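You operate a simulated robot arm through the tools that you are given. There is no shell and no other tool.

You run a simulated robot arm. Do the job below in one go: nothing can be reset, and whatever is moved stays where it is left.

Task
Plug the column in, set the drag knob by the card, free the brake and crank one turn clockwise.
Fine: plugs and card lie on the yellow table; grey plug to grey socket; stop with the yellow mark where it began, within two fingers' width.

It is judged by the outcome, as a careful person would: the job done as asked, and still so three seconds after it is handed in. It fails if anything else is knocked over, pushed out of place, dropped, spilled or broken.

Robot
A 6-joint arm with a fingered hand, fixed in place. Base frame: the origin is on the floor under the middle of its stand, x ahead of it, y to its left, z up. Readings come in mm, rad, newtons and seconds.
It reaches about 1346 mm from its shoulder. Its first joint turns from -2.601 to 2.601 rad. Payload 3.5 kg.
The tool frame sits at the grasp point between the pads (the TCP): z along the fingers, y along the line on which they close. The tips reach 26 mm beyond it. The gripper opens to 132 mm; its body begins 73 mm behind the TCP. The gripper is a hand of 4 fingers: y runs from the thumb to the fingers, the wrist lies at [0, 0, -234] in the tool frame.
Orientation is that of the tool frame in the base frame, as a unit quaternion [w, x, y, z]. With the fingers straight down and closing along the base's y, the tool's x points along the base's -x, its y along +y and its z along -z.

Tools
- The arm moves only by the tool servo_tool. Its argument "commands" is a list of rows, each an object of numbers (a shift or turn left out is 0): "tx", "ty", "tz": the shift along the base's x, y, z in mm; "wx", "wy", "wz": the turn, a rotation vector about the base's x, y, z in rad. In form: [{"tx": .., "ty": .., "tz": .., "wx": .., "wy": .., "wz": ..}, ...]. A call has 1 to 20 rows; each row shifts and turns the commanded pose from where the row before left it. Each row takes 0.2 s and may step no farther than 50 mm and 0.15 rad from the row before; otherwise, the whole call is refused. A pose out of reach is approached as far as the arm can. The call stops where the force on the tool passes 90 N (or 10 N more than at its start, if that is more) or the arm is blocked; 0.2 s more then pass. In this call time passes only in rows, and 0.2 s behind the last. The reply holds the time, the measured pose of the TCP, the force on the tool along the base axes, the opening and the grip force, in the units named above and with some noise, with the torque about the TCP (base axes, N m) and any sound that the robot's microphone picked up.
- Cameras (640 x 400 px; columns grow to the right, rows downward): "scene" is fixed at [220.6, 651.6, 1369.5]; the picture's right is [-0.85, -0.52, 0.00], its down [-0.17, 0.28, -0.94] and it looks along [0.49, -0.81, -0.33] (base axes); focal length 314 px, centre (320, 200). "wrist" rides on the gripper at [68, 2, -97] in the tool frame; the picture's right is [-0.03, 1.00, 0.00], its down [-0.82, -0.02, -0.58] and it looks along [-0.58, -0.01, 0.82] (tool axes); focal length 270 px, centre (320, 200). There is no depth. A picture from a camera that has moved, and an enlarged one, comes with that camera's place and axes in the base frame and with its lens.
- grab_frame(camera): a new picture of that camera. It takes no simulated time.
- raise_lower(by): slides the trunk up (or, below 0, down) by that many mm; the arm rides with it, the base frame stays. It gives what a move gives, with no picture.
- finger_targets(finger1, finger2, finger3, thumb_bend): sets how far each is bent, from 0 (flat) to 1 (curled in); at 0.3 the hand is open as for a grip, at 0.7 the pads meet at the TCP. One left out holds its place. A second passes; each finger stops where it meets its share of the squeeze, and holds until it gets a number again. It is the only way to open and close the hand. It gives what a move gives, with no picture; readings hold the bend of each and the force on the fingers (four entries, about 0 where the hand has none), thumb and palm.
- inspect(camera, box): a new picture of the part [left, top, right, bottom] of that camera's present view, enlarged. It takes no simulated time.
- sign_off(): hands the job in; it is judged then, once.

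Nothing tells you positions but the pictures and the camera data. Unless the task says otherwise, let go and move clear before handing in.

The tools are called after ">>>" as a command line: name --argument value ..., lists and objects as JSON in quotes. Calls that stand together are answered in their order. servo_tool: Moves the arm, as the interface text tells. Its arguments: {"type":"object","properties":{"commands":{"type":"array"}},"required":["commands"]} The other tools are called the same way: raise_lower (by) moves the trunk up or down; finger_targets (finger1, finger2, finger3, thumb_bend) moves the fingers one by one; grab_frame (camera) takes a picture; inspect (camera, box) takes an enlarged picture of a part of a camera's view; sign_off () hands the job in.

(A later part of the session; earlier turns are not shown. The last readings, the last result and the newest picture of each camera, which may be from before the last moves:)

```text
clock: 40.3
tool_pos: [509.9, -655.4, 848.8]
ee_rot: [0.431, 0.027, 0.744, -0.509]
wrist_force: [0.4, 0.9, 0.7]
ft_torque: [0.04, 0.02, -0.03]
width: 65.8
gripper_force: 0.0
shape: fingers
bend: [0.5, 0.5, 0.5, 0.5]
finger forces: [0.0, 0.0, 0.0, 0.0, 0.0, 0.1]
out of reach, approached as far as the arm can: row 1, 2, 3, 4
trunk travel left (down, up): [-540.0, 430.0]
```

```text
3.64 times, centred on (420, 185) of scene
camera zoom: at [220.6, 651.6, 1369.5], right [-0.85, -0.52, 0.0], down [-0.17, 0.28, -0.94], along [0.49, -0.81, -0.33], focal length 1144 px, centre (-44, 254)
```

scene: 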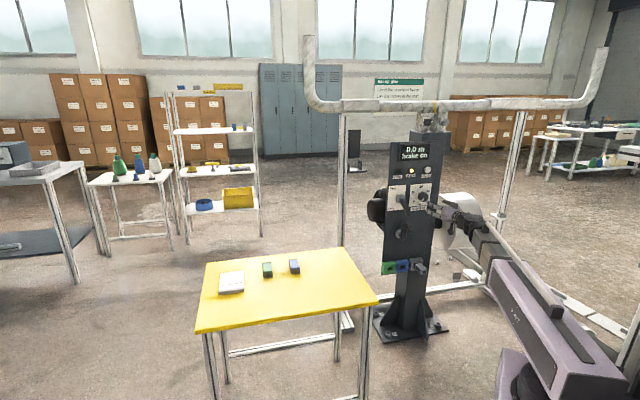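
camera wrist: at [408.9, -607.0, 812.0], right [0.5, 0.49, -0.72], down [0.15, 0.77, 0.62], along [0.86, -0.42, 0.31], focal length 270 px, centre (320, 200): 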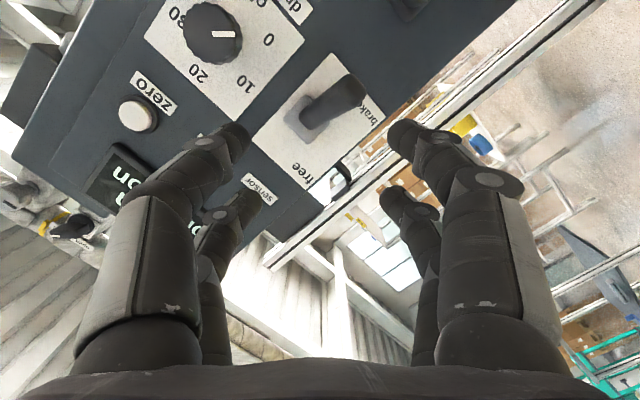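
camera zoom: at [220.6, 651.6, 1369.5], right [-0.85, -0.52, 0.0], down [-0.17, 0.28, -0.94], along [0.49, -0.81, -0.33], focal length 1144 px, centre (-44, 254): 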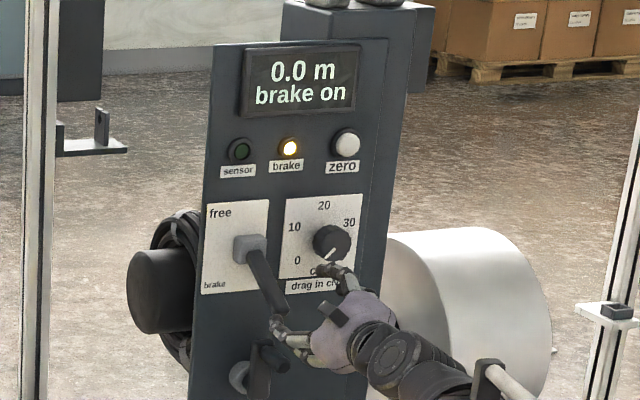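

Contact is cleared and nothing moved. I'll undo the roll and return in front of the knob, then test rolling the other way in free air.

>>> servo_tool --commands '[{"tx": -14.5, "ty": -14.5, "wx": 0.086, "wy": -0.109, "wz": 0.005}, {"tx": -14.5, "ty": -14.5, "wx": 0.086, "wy": -0.109, "wz": 0.005}, {"tx": -14.5, "ty": -14.5, "wx": 0.086, "wy": -0.109, "wz": 0.005}]'

>>> grab_frame --camera "wrist"

```text
clock: 41.1
tool_pos: [497.1, -680.4, 848.3]
ee_rot: [0.539, 0.166, 0.726, -0.393]
wrist_force: [-0.9, 0.3, 0.7]
ft_torque: [-0.02, 0.02, -0.06]
width: 65.5
gripper_force: 0.2
shape: fingers
bend: [0.5, 0.5, 0.5, 0.5]
finger forces: [0.1, 0.1, 0.1, 0.0, 0.0, 0.0]
out of reach, approached as far as the arm can: row 1, 2, 3
trunk travel left (down, up): [-540.0, 430.0]
```

```text
taken
camera wrist: at [412.0, -620.4, 795.7], right [0.68, 0.64, -0.37], down [-0.09, 0.57, 0.82], along [0.73, -0.52, 0.44], focal length 270 px, centre (320, 200)
```

wrist: 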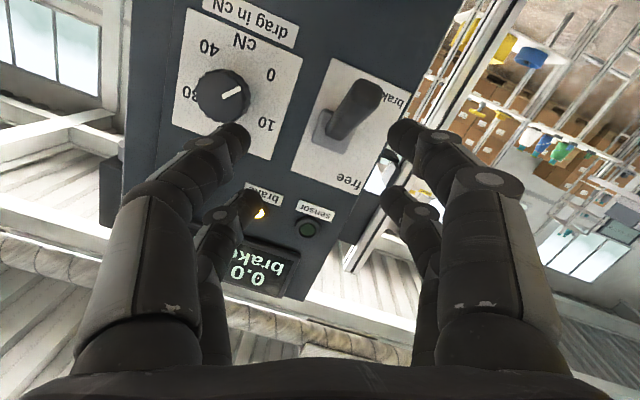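

The arm is near a wrist singularity here. I'll pitch down a little to get away from it, slide back in front of the knob, then roll in the positive direction.

>>> servo_tool --commands '[{"tx": -5, "ty": 5, "tz": -22, "wx": 0.07, "wy": 0.07}, {"tx": -5, "ty": 5, "tz": -22, "wx": 0.07, "wy": 0.07}, {"tx": -7, "ty": 7, "tz": -22, "wx": 0.07, "wy": 0.07}, {"tx": -18, "ty": -18}, {"tx": -18, "ty": -18}, {"tx": -18, "ty": -18}, {"tx": -18, "ty": -18}]'

>>> grab_frame --camera "wrist"

```text
clock: 42.7
tool_pos: [409.6, -736.1, 787.3]
ee_rot: [0.45, 0.17, 0.811, -0.333]
wrist_force: [0.6, -0.2, 1.5]
ft_torque: [0.0, -0.01, 0.0]
width: 65.5
gripper_force: 0.2
shape: fingers
bend: [0.5, 0.5, 0.5, 0.5]
finger forces: [0.0, 0.1, 0.0, 0.0, 0.0, 0.0]
out of reach, approached as far as the arm can: row 1
trunk travel left (down, up): [-540.0, 430.0]
```

```text
taken
camera wrist: at [315.3, -670.1, 764.4], right [0.59, 0.72, -0.37], down [0.07, 0.4, 0.91], along [0.81, -0.56, 0.19], focal length 270 px, centre (320, 200)
```

wrist: 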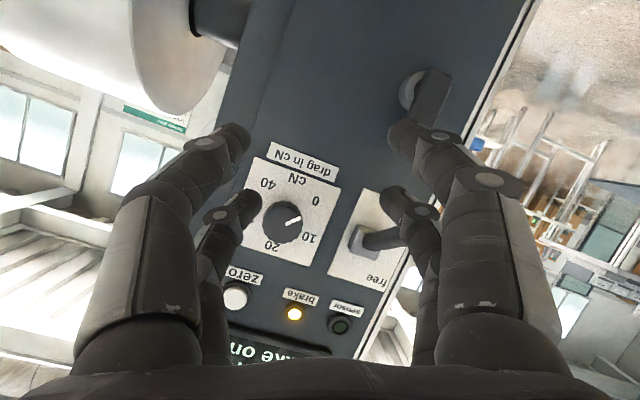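

Good, the pose is well-behaved again. Now rolling in the positive direction and squaring yaw, still in free air.

>>> servo_tool --commands '[{"wx": 0.0771, "wy": -0.0866, "wz": -0.0366}, {"wx": 0.0771, "wy": -0.0866, "wz": -0.0366}, {"wx": 0.0771, "wy": -0.0866, "wz": -0.0366}, {"wx": 0.0771, "wy": -0.0866, "wz": -0.0366}, {"wx": 0.0771, "wy": -0.0866, "wz": -0.0366}, {"wx": 0.0771, "wy": -0.0866, "wz": -0.0366}]'

>>> grab_frame --camera "wrist"

```text
clock: 44.1
tool_pos: [408.9, -735.0, 791.2]
ee_rot: [0.55, 0.434, 0.701, -0.131]
wrist_force: [-0.3, 0.1, -0.8]
ft_torque: [-0.01, -0.01, -0.04]
width: 65.8
gripper_force: 0.1
shape: fingers
bend: [0.5, 0.5, 0.5, 0.5]
finger forces: [0.1, 0.0, 0.0, 0.0, 0.0, 0.0]
out of reach, approached as far as the arm can: row 6
trunk travel left (down, up): [-540.0, 430.0]
```

```text
taken
camera wrist: at [346.2, -639.3, 764.7], right [0.75, 0.58, 0.32], down [-0.38, -0.01, 0.92], along [0.54, -0.82, 0.21], focal length 270 px, centre (320, 200)
```

wrist: 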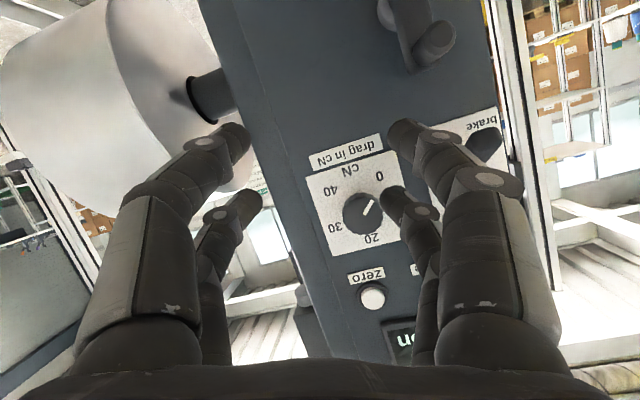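

>>> servo_tool --commands '[{"tx": 2.8, "ty": -2.8, "tz": 12.2, "wx": -0.038, "wy": -0.038}, {"tx": 2.8, "ty": -2.8, "tz": 12.2, "wx": -0.038, "wy": -0.038}, {"tx": 1.8, "ty": -1.8, "tz": 12.2, "wx": -0.038, "wy": -0.038}, {"tx": 1.8, "ty": -1.8, "tz": 12.2, "wx": -0.038, "wy": -0.038}, {"tx": 0.9, "ty": -0.9, "tz": 12.4, "wx": -0.038, "wy": -0.038}, {"tx": 0.9, "ty": -0.9, "tz": 12.4, "wx": -0.038, "wy": -0.038}]'

>>> grab_frame --camera "wrist"

```text
clock: 45.5
tool_pos: [419.3, -746.6, 865.7]
ee_rot: [0.673, 0.38, 0.614, -0.162]
wrist_force: [0.5, 0.2, 0.8]
ft_torque: [0.01, -0.02, 0.0]
width: 65.5
gripper_force: 0.1
shape: fingers
bend: [0.5, 0.5, 0.5, 0.5]
finger forces: [0.0, 0.0, 0.1, 0.1, 0.0, 0.2]
trunk travel left (down, up): [-540.0, 430.0]
```

```text
taken
camera wrist: at [367.2, -660.8, 803.7], right [0.68, 0.65, 0.34], down [-0.58, 0.19, 0.79], along [0.45, -0.73, 0.51], focal length 270 px, centre (320, 200)
```

wrist: 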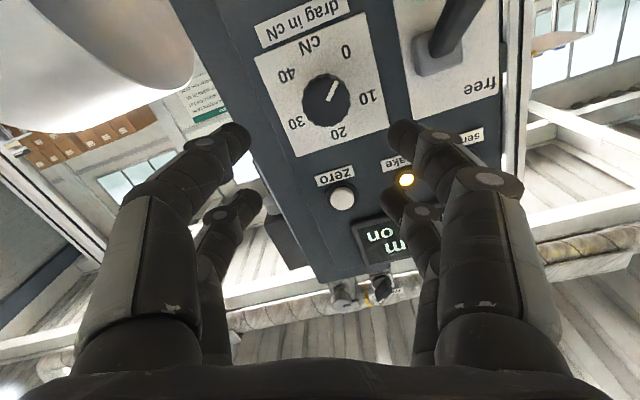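

Now at roll +18° in front of the knob with no reach problem. Testing a free-air roll of +84° to see the joint range.

>>> servo_tool --commands '[{"wx": 0.1034, "wy": -0.1044, "wz": -0.0063}, {"wx": 0.1034, "wy": -0.1044, "wz": -0.0063}, {"wx": 0.1034, "wy": -0.1044, "wz": -0.0063}, {"wx": 0.1034, "wy": -0.1044, "wz": -0.0063}, {"wx": 0.1034, "wy": -0.1044, "wz": -0.0063}, {"wx": 0.1034, "wy": -0.1044, "wz": -0.0063}, {"wx": 0.1034, "wy": -0.1044, "wz": -0.0063}, {"wx": 0.1034, "wy": -0.1044, "wz": -0.0063}, {"wx": 0.1034, "wy": -0.1044, "wz": -0.0063}, {"wx": 0.1034, "wy": -0.1044, "wz": -0.0063}]'

>>> grab_frame --camera "wrist"

```text
clock: 47.7
tool_pos: [420.7, -746.1, 864.9]
ee_rot: [0.608, 0.693, 0.199, 0.332]
wrist_force: [0.4, 0.3, -0.7]
ft_torque: [0.01, 0.0, -0.01]
width: 65.7
gripper_force: 0.0
shape: fingers
bend: [0.5, 0.5, 0.5, 0.5]
finger forces: [0.0, 0.0, 0.1, 0.1, 0.0, 0.0]
trunk travel left (down, up): [-540.0, 430.0]
```

```text
taken
camera wrist: at [401.2, -631.8, 884.8], right [-0.14, -0.2, 0.97], down [-0.97, -0.14, -0.17], along [0.17, -0.97, -0.17], focal length 270 px, centre (320, 200)
```

wrist: 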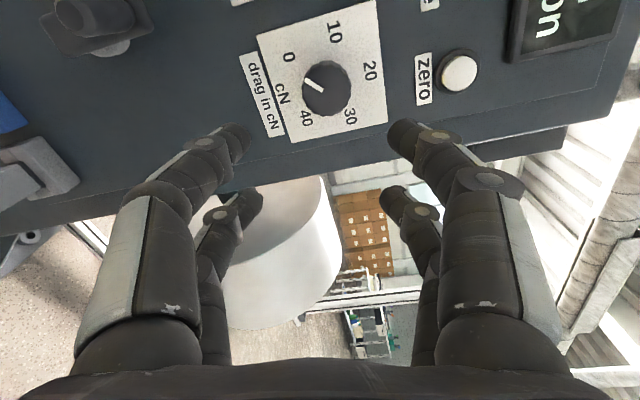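

The positive roll works cleanly. Testing the remaining range.

>>> servo_tool --commands '[{"wx": 0.1034, "wy": -0.1044, "wz": -0.0063}, {"wx": 0.1034, "wy": -0.1044, "wz": -0.0063}, {"wx": 0.1034, "wy": -0.1044, "wz": -0.0063}, {"wx": 0.1034, "wy": -0.1044, "wz": -0.0063}, {"wx": 0.1034, "wy": -0.1044, "wz": -0.0063}, {"wx": 0.1034, "wy": -0.1044, "wz": -0.0063}, {"wx": 0.1034, "wy": -0.1044, "wz": -0.0063}, {"wx": 0.1034, "wy": -0.1044, "wz": -0.0063}, {"wx": 0.1034, "wy": -0.1044, "wz": -0.0063}, {"wx": 0.1034, "wy": -0.1044, "wz": -0.0063}]'

>>> grab_frame --camera "wrist"

```text
clock: 49.9
tool_pos: [420.4, -745.5, 864.5]
ee_rot: [0.228, 0.649, -0.317, 0.653]
wrist_force: [0.1, 0.0, 0.6]
ft_torque: [0.01, -0.01, 0.0]
width: 65.7
gripper_force: 0.0
shape: fingers
bend: [0.5, 0.5, 0.5, 0.5]
finger forces: [0.1, 0.1, 0.1, 0.0, 0.0, 0.0]
trunk travel left (down, up): [-540.0, 430.0]
```

```text
taken
camera wrist: at [348.4, -687.0, 935.7], right [-0.71, -0.69, -0.14], down [-0.35, 0.52, -0.78], along [0.61, -0.51, -0.61], focal length 270 px, centre (320, 200)
```

wrist: 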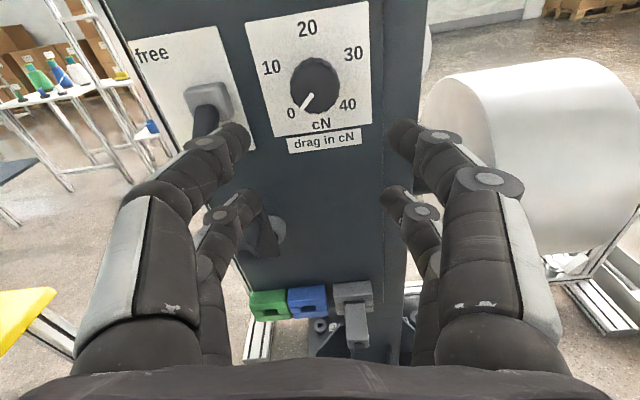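

Still fine at roll 186°, and the view is upright now. Testing the last bit to 220°.

>>> servo_tool --commands '[{"wx": 0.1034, "wy": -0.1044, "wz": -0.0063}, {"wx": 0.1034, "wy": -0.1044, "wz": -0.0063}, {"wx": 0.1034, "wy": -0.1044, "wz": -0.0063}, {"wx": 0.1034, "wy": -0.1044, "wz": -0.0063}, {"wx": 0.1034, "wy": -0.1044, "wz": -0.0063}]'

>>> inspect --camera "wrist" --box '[160, 0, 480, 200]'

```text
clock: 51.1
tool_pos: [419.5, -746.1, 864.7]
ee_rot: [-0.022, 0.492, -0.53, 0.691]
wrist_force: [-1.0, -0.3, 0.1]
ft_torque: [0.0, 0.01, -0.03]
width: 65.8
gripper_force: 0.0
shape: fingers
bend: [0.5, 0.5, 0.5, 0.5]
finger forces: [0.0, 0.0, 0.1, 0.1, 0.0, 0.0]
trunk travel left (down, up): [-540.0, 430.0]
```

```text
2.00 times, centred on (320, 100) of wrist
camera zoom: at [316.7, -716.7, 911.3], right [-0.48, -0.42, -0.77], down [0.03, 0.87, -0.49], along [0.88, -0.26, -0.4], focal length 541 px, centre (320, 400)
```

zoom: 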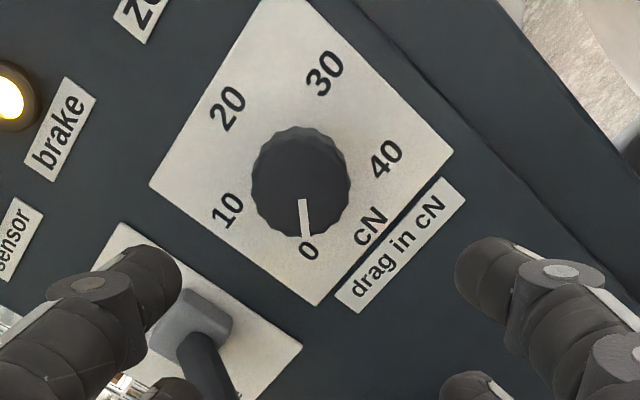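

The full range from 18° to 228° is available. Rolling back to the start angle, then I'll close in on the knob.

>>> servo_tool --commands '[{"wx": -0.1034, "wy": 0.1044, "wz": 0.0063}, {"wx": -0.1034, "wy": 0.1044, "wz": 0.0063}, {"wx": -0.1034, "wy": 0.1044, "wz": 0.0063}, {"wx": -0.1034, "wy": 0.1044, "wz": 0.0063}, {"wx": -0.1034, "wy": 0.1044, "wz": 0.0063}, {"wx": -0.1034, "wy": 0.1044, "wz": 0.0063}, {"wx": -0.1034, "wy": 0.1044, "wz": 0.0063}, {"wx": -0.1034, "wy": 0.1044, "wz": 0.0063}, {"wx": -0.1034, "wy": 0.1044, "wz": 0.0063}, {"wx": -0.1034, "wy": 0.1044, "wz": 0.0063}, {"wx": -0.1034, "wy": 0.1044, "wz": 0.0063}, {"wx": -0.1034, "wy": 0.1044, "wz": 0.0063}]'

>>> servo_tool --commands '[{"wx": -0.1034, "wy": 0.1044, "wz": 0.0063}, {"wx": -0.1034, "wy": 0.1044, "wz": 0.0063}, {"wx": -0.1034, "wy": 0.1044, "wz": 0.0063}, {"wx": -0.1034, "wy": 0.1044, "wz": 0.0063}, {"wx": -0.1034, "wy": 0.1044, "wz": 0.0063}, {"wx": -0.1034, "wy": 0.1044, "wz": 0.0063}, {"wx": -0.1034, "wy": 0.1044, "wz": 0.0063}, {"wx": -0.1034, "wy": 0.1044, "wz": 0.0063}, {"wx": -0.1034, "wy": 0.1044, "wz": 0.0063}, {"wx": -0.1034, "wy": 0.1044, "wz": 0.0063}, {"wx": -0.1034, "wy": 0.1044, "wz": 0.0063}, {"wx": -0.1034, "wy": 0.1044, "wz": 0.0063}, {"wx": -0.085, "wy": 0.0859, "wz": 0.0052}]'

>>> grab_frame --camera "wrist"

```text
clock: 53.7
tool_pos: [421.1, -746.4, 865.6]
ee_rot: [0.522, 0.72, 0.045, 0.455]
wrist_force: [0.3, -1.1, -0.2]
ft_torque: [-0.01, 0.03, -0.01]
width: 65.7
gripper_force: 0.1
shape: fingers
bend: [0.5, 0.5, 0.5, 0.5]
finger forces: [0.0, 0.0, 0.1, 0.1, 0.0, 0.0]
trunk travel left (down, up): [-540.0, 430.0]
```

```text
clock: 56.5
tool_pos: [420.3, -746.4, 864.2]
ee_rot: [0.674, 0.387, 0.61, -0.154]
wrist_force: [-0.3, 0.1, -0.6]
ft_torque: [0.06, 0.03, -0.01]
width: 65.6
gripper_force: 0.1
shape: fingers
bend: [0.5, 0.5, 0.5, 0.5]
finger forces: [0.1, 0.0, 0.0, 0.1, 0.0, 0.0]
trunk travel left (down, up): [-540.0, 430.0]
```

```text
taken
camera wrist: at [368.5, -658.7, 804.2], right [0.67, 0.65, 0.36], down [-0.59, 0.18, 0.79], along [0.44, -0.74, 0.5], focal length 270 px, centre (320, 200)
```

wrist: 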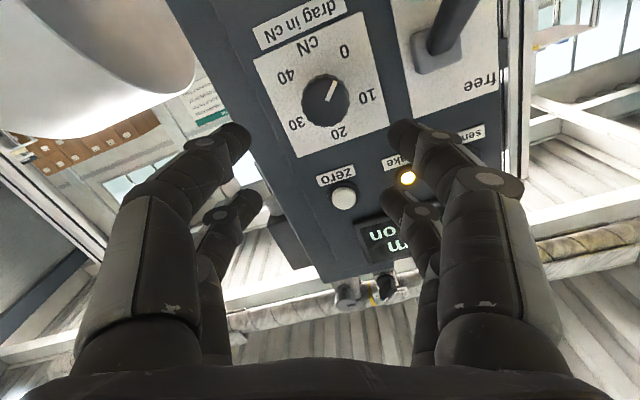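

Ready at roll 19.5°. Approaching the knob in stages.

>>> servo_tool --commands '[{"tx": 32.3, "ty": -31.3}, {"tx": 32.3, "ty": -31.3}, {"tx": 32.3, "ty": -31.4}]'

>>> grab_frame --camera "wrist"

>>> inspect --camera "scene" --box '[380, 160, 450, 220]'

```text
clock: 57.3
tool_pos: [517.4, -841.7, 863.6]
ee_rot: [0.674, 0.388, 0.61, -0.151]
wrist_force: [0.0, 0.4, 0.2]
ft_torque: [0.05, 0.0, 0.03]
width: 65.7
gripper_force: 0.0
shape: fingers
bend: [0.5, 0.5, 0.5, 0.5]
finger forces: [0.0, 0.1, 0.0, 0.1, 0.0, 0.0]
trunk travel left (down, up): [-540.0, 430.0]
```

```text
taken
camera wrist: at [465.2, -754.8, 804.0], right [0.67, 0.65, 0.36], down [-0.59, 0.18, 0.79], along [0.44, -0.74, 0.5], focal length 270 px, centre (320, 200)
```

wrist: 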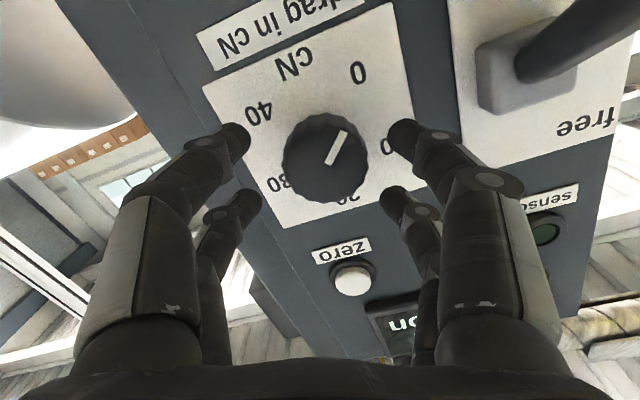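

```text
6.67 times, centred on (415, 190) of scene
camera zoom: at [220.6, 651.6, 1369.5], right [-0.85, -0.52, 0.0], down [-0.17, 0.28, -0.94], along [0.49, -0.81, -0.33], focal length 2097 px, centre (-313, 267)
```

zoom: 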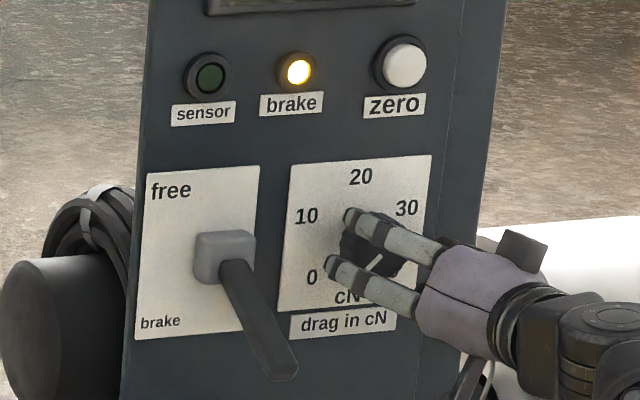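

The knob is about 3 mm up and left of the hand axis. Correcting with the trunk and a small shift, then advancing over the knob.

>>> raise_lower --by 3

>>> servo_tool --commands '[{"tx": 2.0, "ty": 1.8}, {"tx": 10.6, "ty": -10.6}]'

>>> grab_frame --camera "wrist"

```text
clock: 57.8
tool_pos: [516.4, -842.1, 866.9]
ee_rot: [0.674, 0.387, 0.61, -0.152]
wrist_force: [-0.5, 0.8, 0.2]
ft_torque: [-0.01, -0.02, -0.03]
width: 65.6
gripper_force: 0.1
shape: fingers
bend: [0.5, 0.5, 0.5, 0.5]
finger forces: [0.0, 0.1, 0.1, 0.0, 0.0, 0.0]
trunk travel left (down, up): [-543.0, 427.0]
```

```text
clock: 58.4
tool_pos: [529.4, -851.0, 867.5]
ee_rot: [0.674, 0.387, 0.611, -0.151]
wrist_force: [0.1, 0.2, -0.4]
ft_torque: [-0.07, -0.02, 0.02]
width: 65.8
gripper_force: 0.1
shape: fingers
bend: [0.5, 0.5, 0.5, 0.5]
finger forces: [0.0, 0.0, 0.0, 0.0, 0.1, 0.0]
trunk travel left (down, up): [-543.0, 427.0]
```

```text
taken
camera wrist: at [476.9, -763.6, 807.0], right [0.67, 0.65, 0.36], down [-0.59, 0.18, 0.79], along [0.44, -0.74, 0.5], focal length 270 px, centre (320, 200)
```

wrist: 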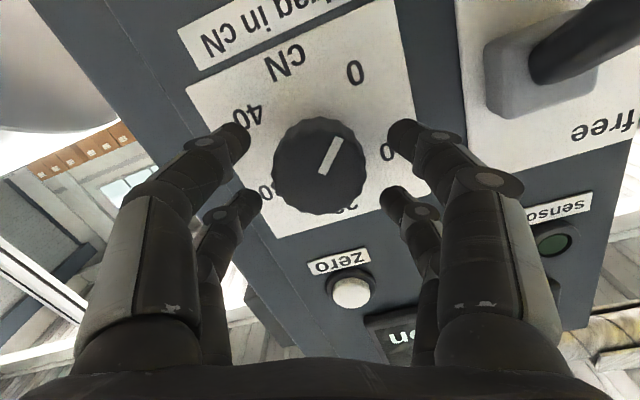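

Knob is now on the hand's axis. Advancing 30 mm so the pads surround it.

>>> servo_tool --commands '[{"tx": 7.07, "ty": -7.07}, {"tx": 7.07, "ty": -7.07}, {"tx": 6.4, "ty": -6.4}]'

>>> grab_frame --camera "wrist"

>>> inspect --camera "scene" --box '[380, 160, 450, 220]'

```text
clock: 59.2
tool_pos: [546.4, -866.6, 868.6]
ee_rot: [0.674, 0.387, 0.611, -0.152]
wrist_force: [-26.4, 30.5, -7.8]
ft_torque: [-0.84, -0.46, 1.1]
width: 66.1
gripper_force: 20.0
shape: fingers
bend: [0.5, 0.57, 0.5, 0.5]
finger forces: [2.8, 33.2, 4.0, 0.0, 0.1, 0.1]
trunk travel left (down, up): [-543.0, 427.0]
```

```text
taken
camera wrist: at [493.9, -779.9, 808.4], right [0.67, 0.65, 0.36], down [-0.59, 0.18, 0.79], along [0.45, -0.74, 0.5], focal length 270 px, centre (320, 200)
```

wrist: 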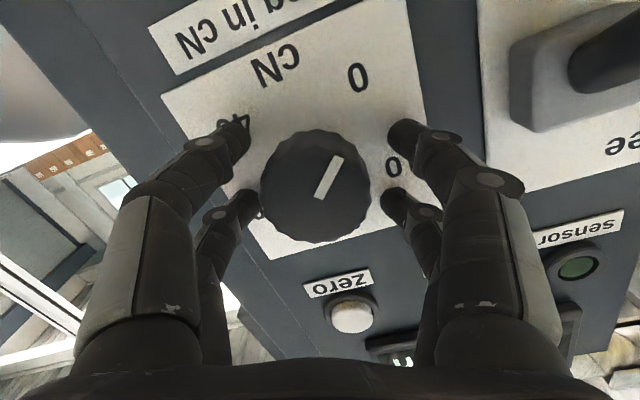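

```text
6.67 times, centred on (415, 190) of scene
camera zoom: at [220.6, 651.6, 1369.5], right [-0.85, -0.52, 0.0], down [-0.17, 0.28, -0.94], along [0.49, -0.81, -0.33], focal length 2097 px, centre (-313, 267)
```

zoom: 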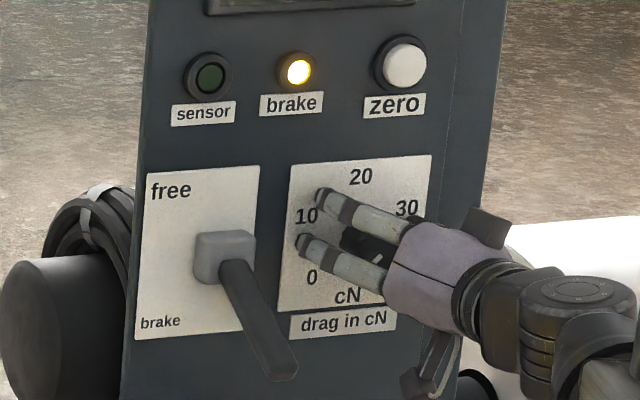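

The open fingertips reach about 36 mm past the TCP and touched the panel. Backing off 7 mm, then closing on the knob.

>>> servo_tool --commands '[{"tx": -5.0, "ty": 5.0}]'

>>> grab_frame --camera "wrist"

```text
clock: 59.6
tool_pos: [544.8, -867.0, 867.0]
ee_rot: [0.674, 0.388, 0.61, -0.151]
wrist_force: [-7.3, 6.4, 2.4]
ft_torque: [-0.19, -0.39, 0.28]
width: 66.1
gripper_force: 4.3
shape: fingers
bend: [0.5, 0.52, 0.5, 0.5]
finger forces: [0.0, 9.3, 0.1, 0.0, 0.0, 0.1]
trunk travel left (down, up): [-543.0, 427.0]
```

```text
taken
camera wrist: at [492.7, -779.4, 807.8], right [0.67, 0.64, 0.36], down [-0.59, 0.18, 0.79], along [0.44, -0.74, 0.5], focal length 270 px, centre (320, 200)
```

wrist: 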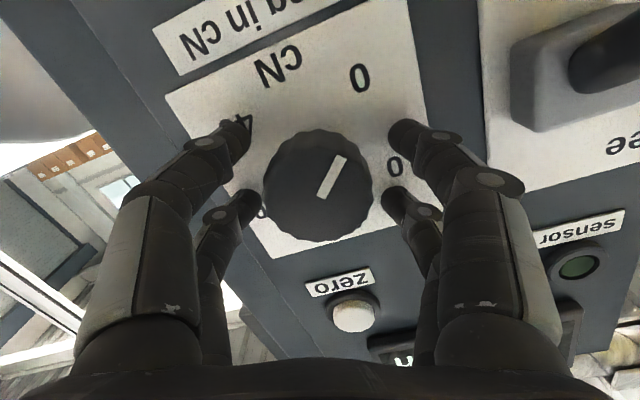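

>>> servo_tool --commands '[{"tx": -4.4, "ty": 2.6}]'

>>> raise_lower --by -2

>>> grab_frame --camera "wrist"

```text
clock: 60.0
tool_pos: [540.5, -864.0, 866.9]
ee_rot: [0.673, 0.389, 0.61, -0.151]
wrist_force: [0.3, -0.6, 0.4]
ft_torque: [-0.01, -0.01, 0.0]
width: 66.0
gripper_force: 0.1
shape: fingers
bend: [0.5, 0.5, 0.5, 0.5]
finger forces: [0.1, 0.0, 0.0, 0.0, 0.1, 0.0]
trunk travel left (down, up): [-543.0, 427.0]
```

```text
clock: 60.5
tool_pos: [540.9, -863.7, 864.4]
ee_rot: [0.673, 0.389, 0.61, -0.152]
wrist_force: [-0.2, -0.4, -0.1]
ft_torque: [-0.03, 0.02, 0.0]
width: 65.8
gripper_force: 0.0
shape: fingers
bend: [0.5, 0.5, 0.5, 0.5]
finger forces: [0.1, 0.1, 0.1, 0.0, 0.1, 0.1]
trunk travel left (down, up): [-541.0, 429.0]
```

```text
taken
camera wrist: at [488.0, -775.9, 804.8], right [0.67, 0.65, 0.36], down [-0.59, 0.18, 0.79], along [0.44, -0.74, 0.5], focal length 270 px, centre (320, 200)
```

wrist: 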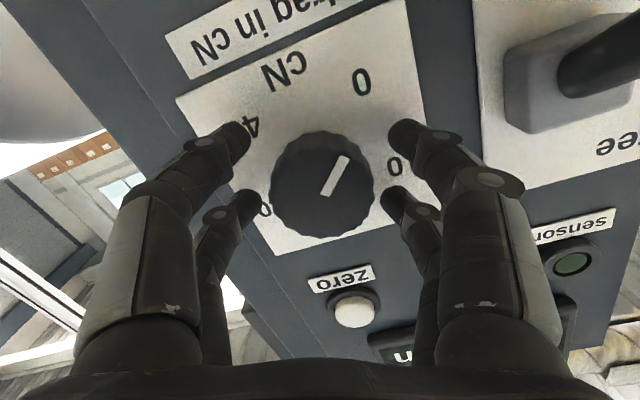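

Well centred and free of the panel. Closing on the knob.

>>> finger_targets --finger1 0.7 --finger2 0.7 --finger3 0.7 --thumb_bend 0.7

>>> grab_frame --camera "wrist"

```text
clock: 61.5
tool_pos: [540.9, -863.0, 864.7]
ee_rot: [0.673, 0.389, 0.61, -0.153]
wrist_force: [4.6, -6.1, 3.3]
ft_torque: [0.0, 0.02, -0.03]
width: 28.8
gripper_force: 15.2
shape: fingers
bend: [0.61, 0.6, 0.62, 0.65]
finger forces: [6.8, 8.2, 7.0, 0.0, 8.3, 0.1]
trunk travel left (down, up): [-541.0, 429.0]
```

```text
taken
camera wrist: at [488.2, -776.2, 804.5], right [0.67, 0.65, 0.36], down [-0.59, 0.18, 0.79], along [0.44, -0.74, 0.5], focal length 270 px, centre (320, 200)
```

wrist: 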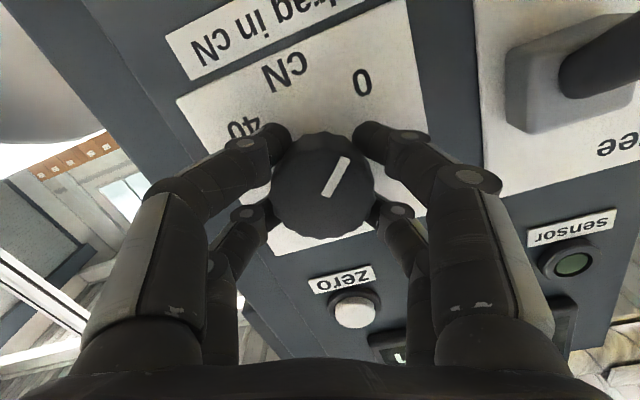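

All four pads grip the knob. Turning clockwise, first half of the stroke.

>>> servo_tool --commands '[{"wx": 0.1037, "wy": -0.1041, "wz": -0.0066}, {"wx": 0.1037, "wy": -0.1041, "wz": -0.0066}, {"wx": 0.1037, "wy": -0.1041, "wz": -0.0066}, {"wx": 0.1037, "wy": -0.1041, "wz": -0.0066}, {"wx": 0.1037, "wy": -0.1041, "wz": -0.0066}, {"wx": 0.1037, "wy": -0.1041, "wz": -0.0066}]'

>>> grab_frame --camera "wrist"

```text
clock: 62.9
tool_pos: [540.9, -864.2, 864.6]
ee_rot: [0.673, 0.612, 0.386, 0.152]
wrist_force: [4.0, -1.7, -0.9]
ft_torque: [-0.01, 0.03, 0.13]
width: 28.1
gripper_force: 14.4
shape: fingers
bend: [0.61, 0.61, 0.62, 0.65]
finger forces: [6.8, 6.9, 6.4, 0.0, 9.0, 0.0]
trunk travel left (down, up): [-541.0, 429.0]
```

```text
taken
camera wrist: at [518.9, -748.7, 846.9], right [0.25, 0.19, 0.95], down [-0.95, -0.15, 0.28], along [0.19, -0.97, 0.14], focal length 270 px, centre (320, 200)
```

wrist: 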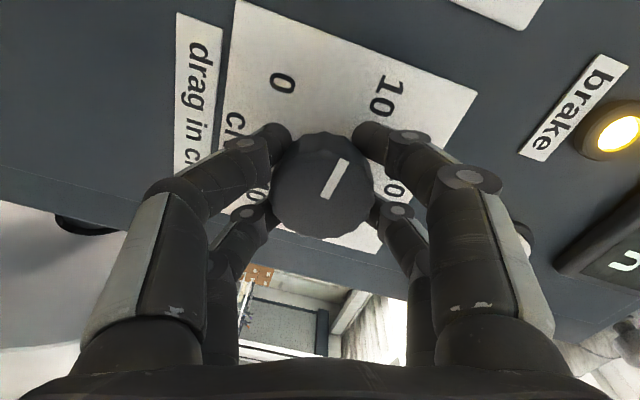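

The knob turns with the hand. Continuing.

>>> servo_tool --commands '[{"wx": 0.1037, "wy": -0.1041, "wz": -0.0066}, {"wx": 0.1037, "wy": -0.1041, "wz": -0.0066}, {"wx": 0.1037, "wy": -0.1041, "wz": -0.0066}, {"wx": 0.1037, "wy": -0.1041, "wz": -0.0066}, {"wx": 0.1037, "wy": -0.1041, "wz": -0.0066}, {"wx": 0.1037, "wy": -0.1041, "wz": -0.0066}, {"wx": 0.1037, "wy": -0.1041, "wz": -0.0066}, {"wx": 0.1037, "wy": -0.1041, "wz": -0.0066}, {"wx": 0.1037, "wy": -0.1041, "wz": -0.0066}]'

>>> grab_frame --camera "wrist"

```text
clock: 64.9
tool_pos: [540.1, -862.5, 864.7]
ee_rot: [0.438, 0.719, -0.07, 0.535]
wrist_force: [12.4, 0.8, 4.4]
ft_torque: [-0.18, -0.06, 0.33]
width: 28.8
gripper_force: 17.2
shape: fingers
bend: [0.61, 0.6, 0.61, 0.65]
finger forces: [9.4, 6.9, 6.0, 0.0, 12.6, 0.1]
trunk travel left (down, up): [-541.0, 429.0]
```

```text
taken
camera wrist: at [500.5, -770.5, 926.6], right [-0.58, -0.61, 0.53], down [-0.74, 0.12, -0.66], along [0.34, -0.78, -0.52], focal length 270 px, centre (320, 200)
```

wrist: 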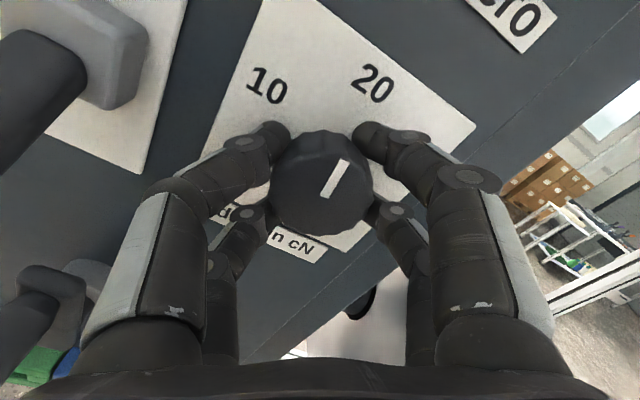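

Pointer passes toward 20. Finishing the stroke to 30.

>>> servo_tool --commands '[{"wx": 0.1037, "wy": -0.1041, "wz": -0.0066}, {"wx": 0.1037, "wy": -0.1041, "wz": -0.0066}, {"wx": 0.1037, "wy": -0.1041, "wz": -0.0066}, {"wx": 0.1037, "wy": -0.1041, "wz": -0.0066}, {"wx": 0.1037, "wy": -0.1041, "wz": -0.0066}, {"wx": 0.1037, "wy": -0.1041, "wz": -0.0066}, {"wx": 0.1037, "wy": -0.1041, "wz": -0.0066}, {"wx": 0.1037, "wy": -0.1041, "wz": -0.0066}]'

>>> grab_frame --camera "wrist"

```text
clock: 66.7
tool_pos: [539.3, -861.9, 865.7]
ee_rot: [0.068, 0.559, -0.458, 0.688]
wrist_force: [9.0, 1.9, 4.6]
ft_torque: [-0.23, -0.2, 0.34]
width: 28.9
gripper_force: 17.5
shape: fingers
bend: [0.61, 0.61, 0.61, 0.65]
finger forces: [7.4, 7.0, 8.7, 0.1, 11.9, 0.0]
trunk travel left (down, up): [-541.0, 429.0]
```

```text
taken
camera wrist: at [446.2, -824.6, 925.1], right [-0.6, -0.56, -0.57], down [-0.1, 0.76, -0.64], along [0.8, -0.33, -0.51], focal length 270 px, centre (320, 200)
```

wrist: 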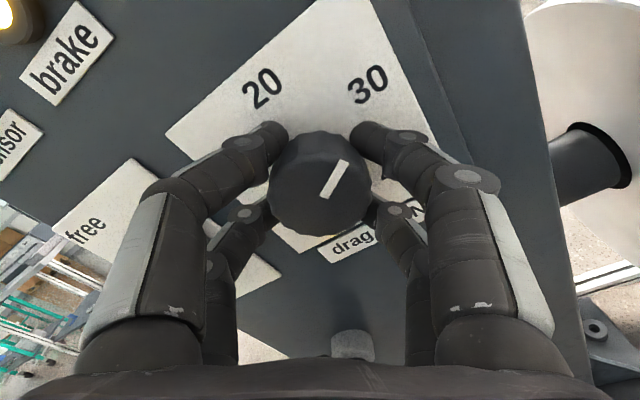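

One more step, then I'll release and read the dial.

>>> servo_tool --commands '[{"wx": 0.1041, "wy": -0.1045, "wz": -0.0066}]'

>>> inspect --camera "wrist" --box '[200, 40, 440, 260]'

>>> inspect --camera "scene" --box '[380, 130, 450, 210]'

```text
clock: 67.1
tool_pos: [538.9, -861.1, 866.4]
ee_rot: [0.018, 0.524, -0.498, 0.691]
wrist_force: [9.1, 1.1, 6.0]
ft_torque: [-0.24, -0.21, 0.34]
width: 28.8
gripper_force: 17.8
shape: fingers
bend: [0.61, 0.61, 0.61, 0.65]
finger forces: [7.2, 7.4, 8.9, 0.0, 11.8, 0.0]
trunk travel left (down, up): [-541.0, 429.0]
```

```text
1.82 times, centred on (320, 150) of wrist
camera zoom: at [440.5, -829.8, 918.7], right [-0.54, -0.49, -0.69], down [-0.03, 0.82, -0.57], along [0.84, -0.28, -0.46], focal length 491 px, centre (320, 291)
```

zoom: 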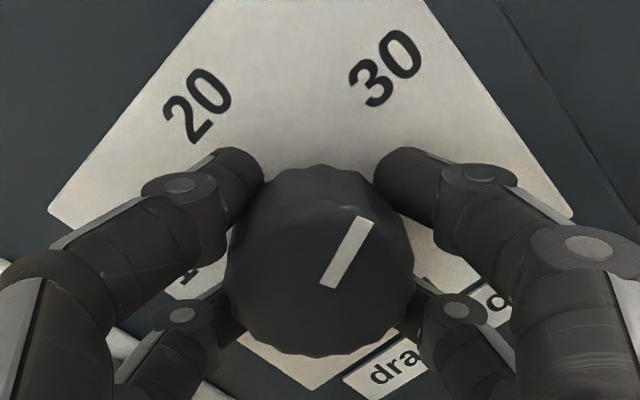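

```text
5.00 times, centred on (415, 170) of scene
camera zoom: at [220.6, 651.6, 1369.5], right [-0.85, -0.52, 0.0], down [-0.17, 0.28, -0.94], along [0.49, -0.81, -0.33], focal length 1572 px, centre (-155, 350)
```

zoom: 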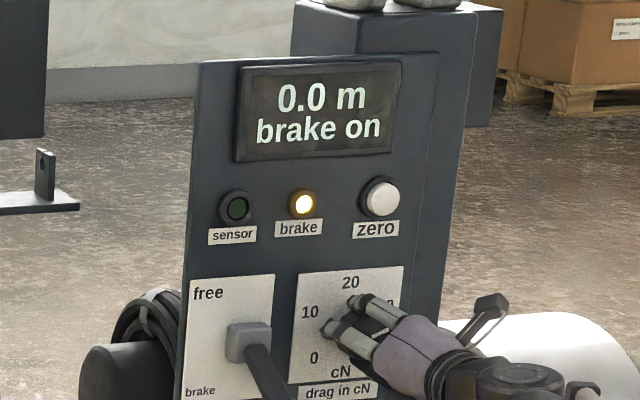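

The pointer aims at 30. Releasing and backing off to read the dial squarely.

>>> finger_targets --finger1 0.5 --finger2 0.5 --finger3 0.5 --thumb_bend 0.5

>>> servo_tool --commands '[{"tx": -14.1, "ty": 14.1}, {"tx": -28.3, "ty": 28.3}, {"tx": -28.3, "ty": 28.3}, {"tx": -28.3, "ty": 28.3}]'

>>> grab_frame --camera "wrist"

>>> inspect --camera "scene" --box '[380, 160, 450, 220]'

```text
clock: 68.1
tool_pos: [538.0, -862.1, 865.3]
ee_rot: [0.019, 0.524, -0.497, 0.691]
wrist_force: [0.3, 0.1, 0.6]
ft_torque: [0.0, -0.01, -0.01]
width: 65.5
gripper_force: 0.1
shape: fingers
bend: [0.5, 0.5, 0.5, 0.5]
finger forces: [0.1, 0.0, 0.0, 0.1, 0.0, 0.0]
trunk travel left (down, up): [-541.0, 429.0]
```

```text
clock: 69.1
tool_pos: [439.0, -763.5, 865.5]
ee_rot: [0.02, 0.525, -0.499, 0.69]
wrist_force: [0.3, 0.4, 0.4]
ft_torque: [-0.02, 0.0, 0.01]
width: 65.5
gripper_force: 0.0
shape: fingers
bend: [0.5, 0.5, 0.5, 0.5]
finger forces: [0.0, 0.0, 0.1, 0.0, 0.0, 0.1]
trunk travel left (down, up): [-541.0, 429.0]
```

```text
taken
camera wrist: at [340.5, -730.5, 918.1], right [-0.54, -0.49, -0.69], down [-0.03, 0.82, -0.57], along [0.84, -0.28, -0.46], focal length 270 px, centre (320, 200)
```

wrist: 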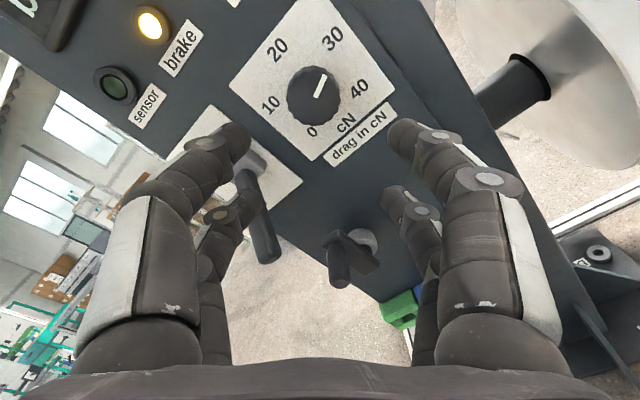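

```text
6.67 times, centred on (415, 190) of scene
camera zoom: at [220.6, 651.6, 1369.5], right [-0.85, -0.52, 0.0], down [-0.17, 0.28, -0.94], along [0.49, -0.81, -0.33], focal length 2097 px, centre (-313, 267)
```

zoom: 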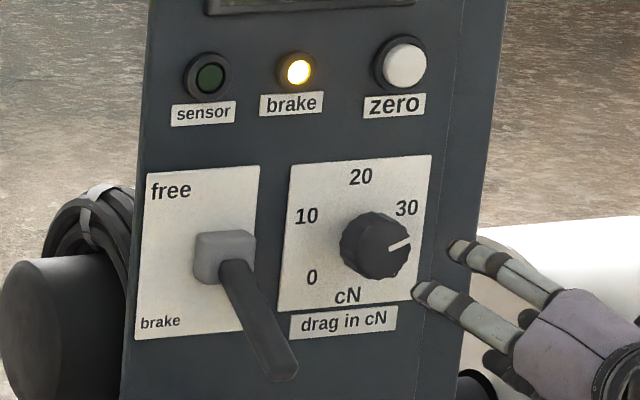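

>>> inspect --camera "wrist" --box '[230, 0, 400, 170]'

```text
2.35 times, centred on (315, 85) of wrist
camera zoom: at [340.5, -730.5, 918.1], right [-0.54, -0.49, -0.69], down [-0.03, 0.82, -0.57], along [0.84, -0.28, -0.46], focal length 636 px, centre (332, 471)
```

zoom: 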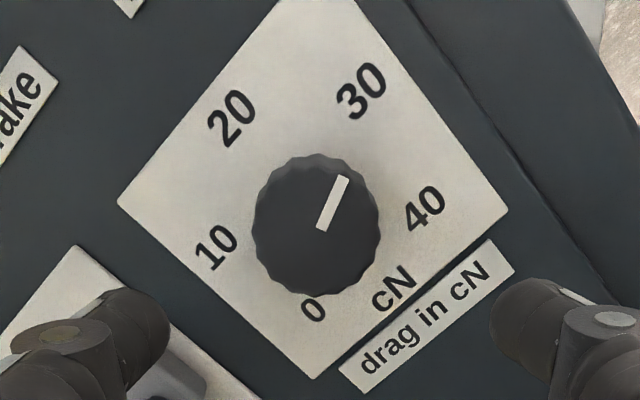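

The pointer lines up with 30 exactly. Now the brake: I'll roll the hand upright, drop below lever height and move in line with the lever, staying well out from the panel.

>>> servo_tool --commands '[{"wx": -0.1033, "wy": 0.1037, "wz": 0.0066}, {"wx": -0.1033, "wy": 0.1037, "wz": 0.0066}, {"wx": -0.1033, "wy": 0.1037, "wz": 0.0066}, {"wx": -0.1033, "wy": 0.1037, "wz": 0.0066}, {"wx": -0.1033, "wy": 0.1037, "wz": 0.0066}]'

>>> servo_tool --commands '[{"tx": 18, "ty": 36}, {"tx": 18, "ty": 36}, {"tx": 24, "ty": 31}]'

>>> grab_frame --camera "wrist"

```text
clock: 70.3
tool_pos: [440.3, -765.1, 864.9]
ee_rot: [0.265, 0.669, -0.276, 0.638]
wrist_force: [0.1, -0.3, 0.3]
ft_torque: [-0.03, 0.0, 0.01]
width: 65.4
gripper_force: 0.1
shape: fingers
bend: [0.5, 0.5, 0.5, 0.5]
finger forces: [0.1, 0.0, 0.0, 0.0, 0.1, 0.0]
trunk travel left (down, up): [-541.0, 429.0]
```

```text
clock: 71.1
tool_pos: [499.6, -660.3, 864.7]
ee_rot: [0.265, 0.668, -0.277, 0.638]
wrist_force: [0.0, -0.5, -0.3]
ft_torque: [0.02, 0.0, 0.0]
width: 65.5
gripper_force: 0.0
shape: fingers
bend: [0.5, 0.5, 0.5, 0.5]
finger forces: [0.0, 0.0, 0.0, 0.1, 0.0, 0.0]
trunk travel left (down, up): [-541.0, 429.0]
```

```text
taken
camera wrist: at [432.7, -596.1, 937.1], right [-0.71, -0.71, -0.03], down [-0.42, 0.45, -0.79], along [0.57, -0.55, -0.61], focal length 270 px, centre (320, 200)
```

wrist: 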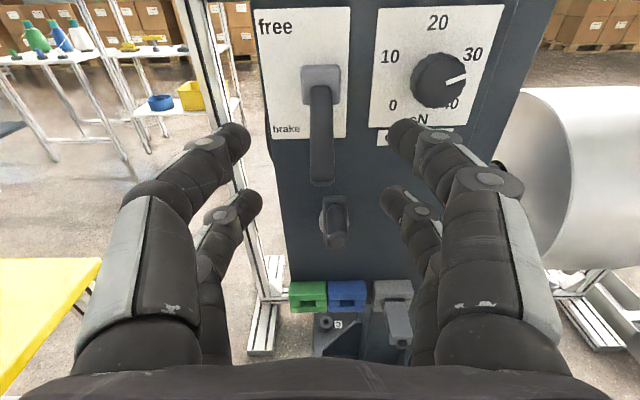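

The view is upright: the lever is straight ahead, with the crank handle just below it. I'll pinch the upper two fingers together as a pusher, splay the lower two, and lower to just under the lever.

>>> finger_targets --finger1 0.69 --finger2 0.3 --finger3 0.3 --thumb_bend 0.69

>>> raise_lower --by -106

>>> grab_frame --camera "wrist"

>>> inspect --camera "scene" --box '[370, 160, 470, 250]'

```text
clock: 72.1
tool_pos: [499.5, -660.5, 865.0]
ee_rot: [0.264, 0.668, -0.276, 0.638]
wrist_force: [0.7, -0.5, 1.3]
ft_torque: [0.01, 0.03, -0.02]
width: 4.8
gripper_force: 0.1
shape: fingers
bend: [0.69, 0.3, 0.3, 0.69]
finger forces: [0.0, 0.0, 0.0, 0.0, 0.1, 0.0]
trunk travel left (down, up): [-541.0, 429.0]
```

```text
clock: 73.5
tool_pos: [499.6, -660.3, 759.6]
ee_rot: [0.264, 0.668, -0.276, 0.638]
wrist_force: [-0.3, 0.1, 0.2]
ft_torque: [0.02, -0.03, 0.0]
width: 4.8
gripper_force: 0.0
shape: fingers
bend: [0.69, 0.3, 0.3, 0.69]
finger forces: [0.0, 0.0, 0.1, 0.0, 0.0, 0.0]
trunk travel left (down, up): [-435.0, 535.0]
```

```text
taken
camera wrist: at [433.0, -596.3, 831.1], right [-0.71, -0.71, -0.02], down [-0.42, 0.45, -0.79], along [0.57, -0.55, -0.61], focal length 270 px, centre (320, 200)
```

wrist: 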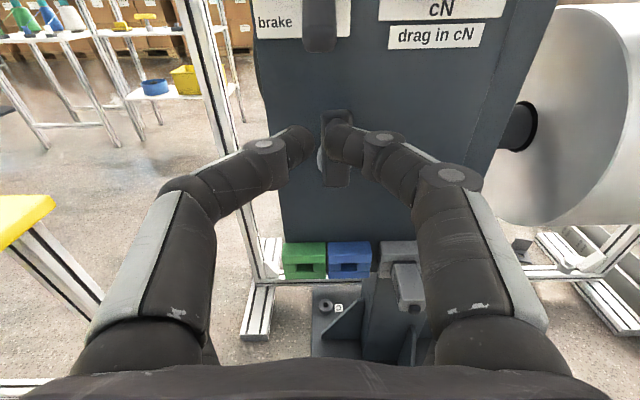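

```text
4.44 times, centred on (420, 205) of scene
camera zoom: at [220.6, 651.6, 1369.5], right [-0.85, -0.52, 0.0], down [-0.17, 0.28, -0.94], along [0.49, -0.81, -0.33], focal length 1398 px, centre (-124, 178)
```

zoom: 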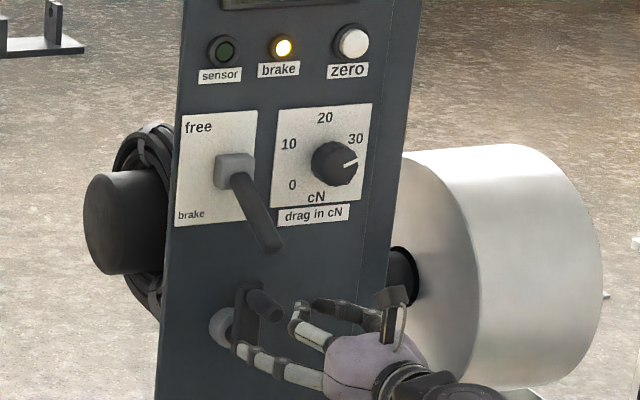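

Advancing under the lever tip.

>>> servo_tool --commands '[{"tx": 24.0, "ty": -25.0}, {"tx": 24.4, "ty": -25.0}, {"tx": 24.4, "ty": -25.0}]'

>>> grab_frame --camera "wrist"

>>> inspect --camera "scene" --box '[370, 160, 470, 250]'

```text
clock: 74.3
tool_pos: [572.1, -736.1, 758.9]
ee_rot: [0.265, 0.667, -0.276, 0.639]
wrist_force: [-0.7, 0.3, 0.4]
ft_torque: [-0.02, 0.02, 0.01]
width: 4.4
gripper_force: 0.1
shape: fingers
bend: [0.69, 0.3, 0.3, 0.69]
finger forces: [0.1, 0.1, 0.0, 0.0, 0.0, 0.0]
trunk travel left (down, up): [-435.0, 535.0]
```

```text
taken
camera wrist: at [506.1, -671.5, 831.5], right [-0.71, -0.71, -0.02], down [-0.42, 0.45, -0.79], along [0.57, -0.55, -0.61], focal length 270 px, centre (320, 200)
```

wrist: 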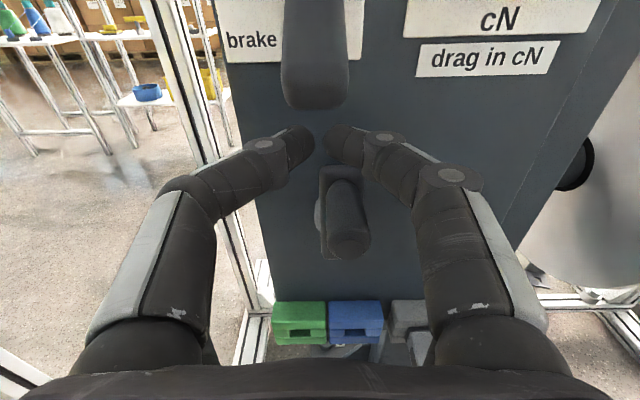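

```text
4.44 times, centred on (420, 205) of scene
camera zoom: at [220.6, 651.6, 1369.5], right [-0.85, -0.52, 0.0], down [-0.17, 0.28, -0.94], along [0.49, -0.81, -0.33], focal length 1398 px, centre (-124, 178)
```

zoom: 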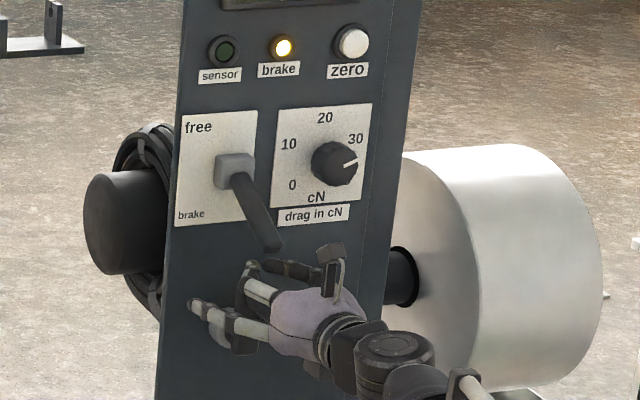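

Fingertips are under the lever with about 20 mm overlap. Raising the trunk to push the lever up.

>>> raise_lower --by 45

>>> grab_frame --camera "wrist"

>>> inspect --camera "scene" --box '[370, 130, 470, 240]'

```text
clock: 75.2
tool_pos: [572.8, -734.8, 803.8]
ee_rot: [0.265, 0.667, -0.277, 0.639]
wrist_force: [0.7, 1.3, -2.1]
ft_torque: [-0.03, 0.05, 0.0]
width: 6.0
gripper_force: 0.5
shape: fingers
bend: [0.69, 0.3, 0.3, 0.69]
finger forces: [0.7, 0.1, 0.1, 0.0, 1.3, 0.0]
trunk travel left (down, up): [-480.0, 490.0]
```

```text
taken
camera wrist: at [506.1, -671.1, 876.4], right [-0.71, -0.71, -0.02], down [-0.42, 0.45, -0.79], along [0.57, -0.55, -0.61], focal length 270 px, centre (320, 200)
```

wrist: 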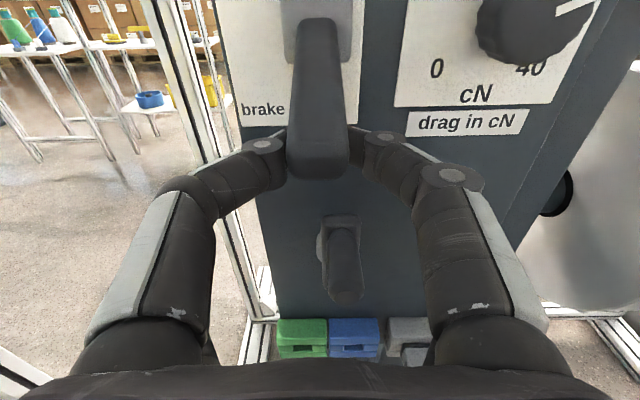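

```text
3.64 times, centred on (420, 185) of scene
camera zoom: at [220.6, 651.6, 1369.5], right [-0.85, -0.52, 0.0], down [-0.17, 0.28, -0.94], along [0.49, -0.81, -0.33], focal length 1144 px, centre (-44, 254)
```

zoom: 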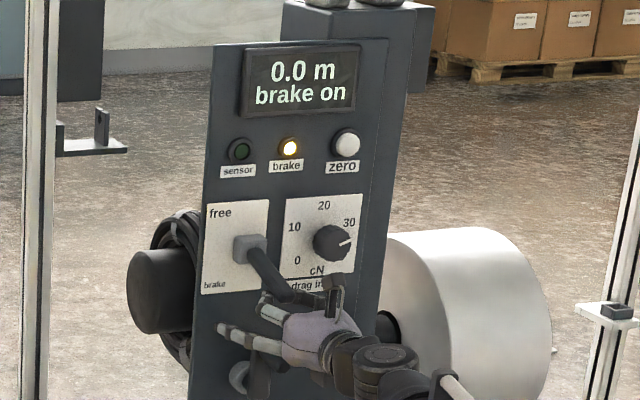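

Lever rests on the fingertips. Continuing upward.

>>> raise_lower --by 40

>>> grab_frame --camera "wrist"

>>> inspect --camera "scene" --box '[370, 130, 470, 240]'

```text
clock: 76.0
tool_pos: [572.1, -736.2, 843.9]
ee_rot: [0.265, 0.668, -0.276, 0.639]
wrist_force: [0.2, 0.3, -0.5]
ft_torque: [-0.04, 0.02, -0.01]
width: 4.3
gripper_force: 0.1
shape: fingers
bend: [0.69, 0.3, 0.3, 0.69]
finger forces: [0.0, 0.0, 0.0, 0.1, 0.1, 0.1]
trunk travel left (down, up): [-520.0, 450.0]
```

```text
taken
camera wrist: at [506.0, -671.2, 916.4], right [-0.71, -0.71, -0.02], down [-0.42, 0.45, -0.79], along [0.57, -0.55, -0.61], focal length 270 px, centre (320, 200)
```

wrist: 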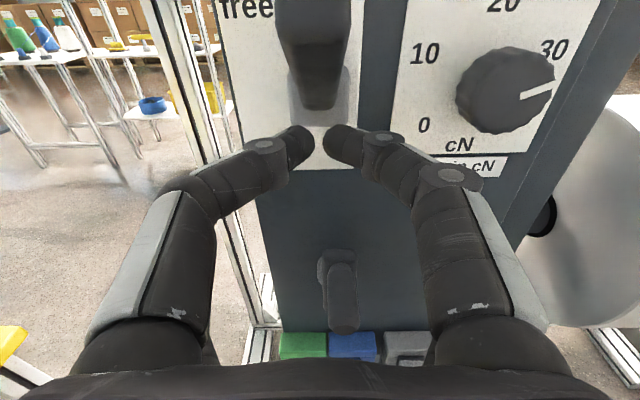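

```text
3.64 times, centred on (420, 185) of scene
camera zoom: at [220.6, 651.6, 1369.5], right [-0.85, -0.52, 0.0], down [-0.17, 0.28, -0.94], along [0.49, -0.81, -0.33], focal length 1144 px, centre (-44, 254)
```

zoom: 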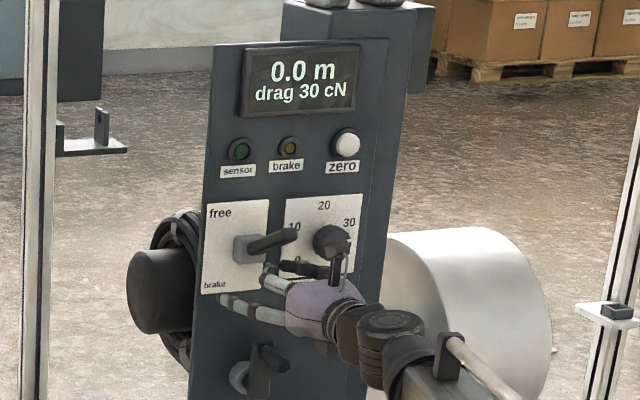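

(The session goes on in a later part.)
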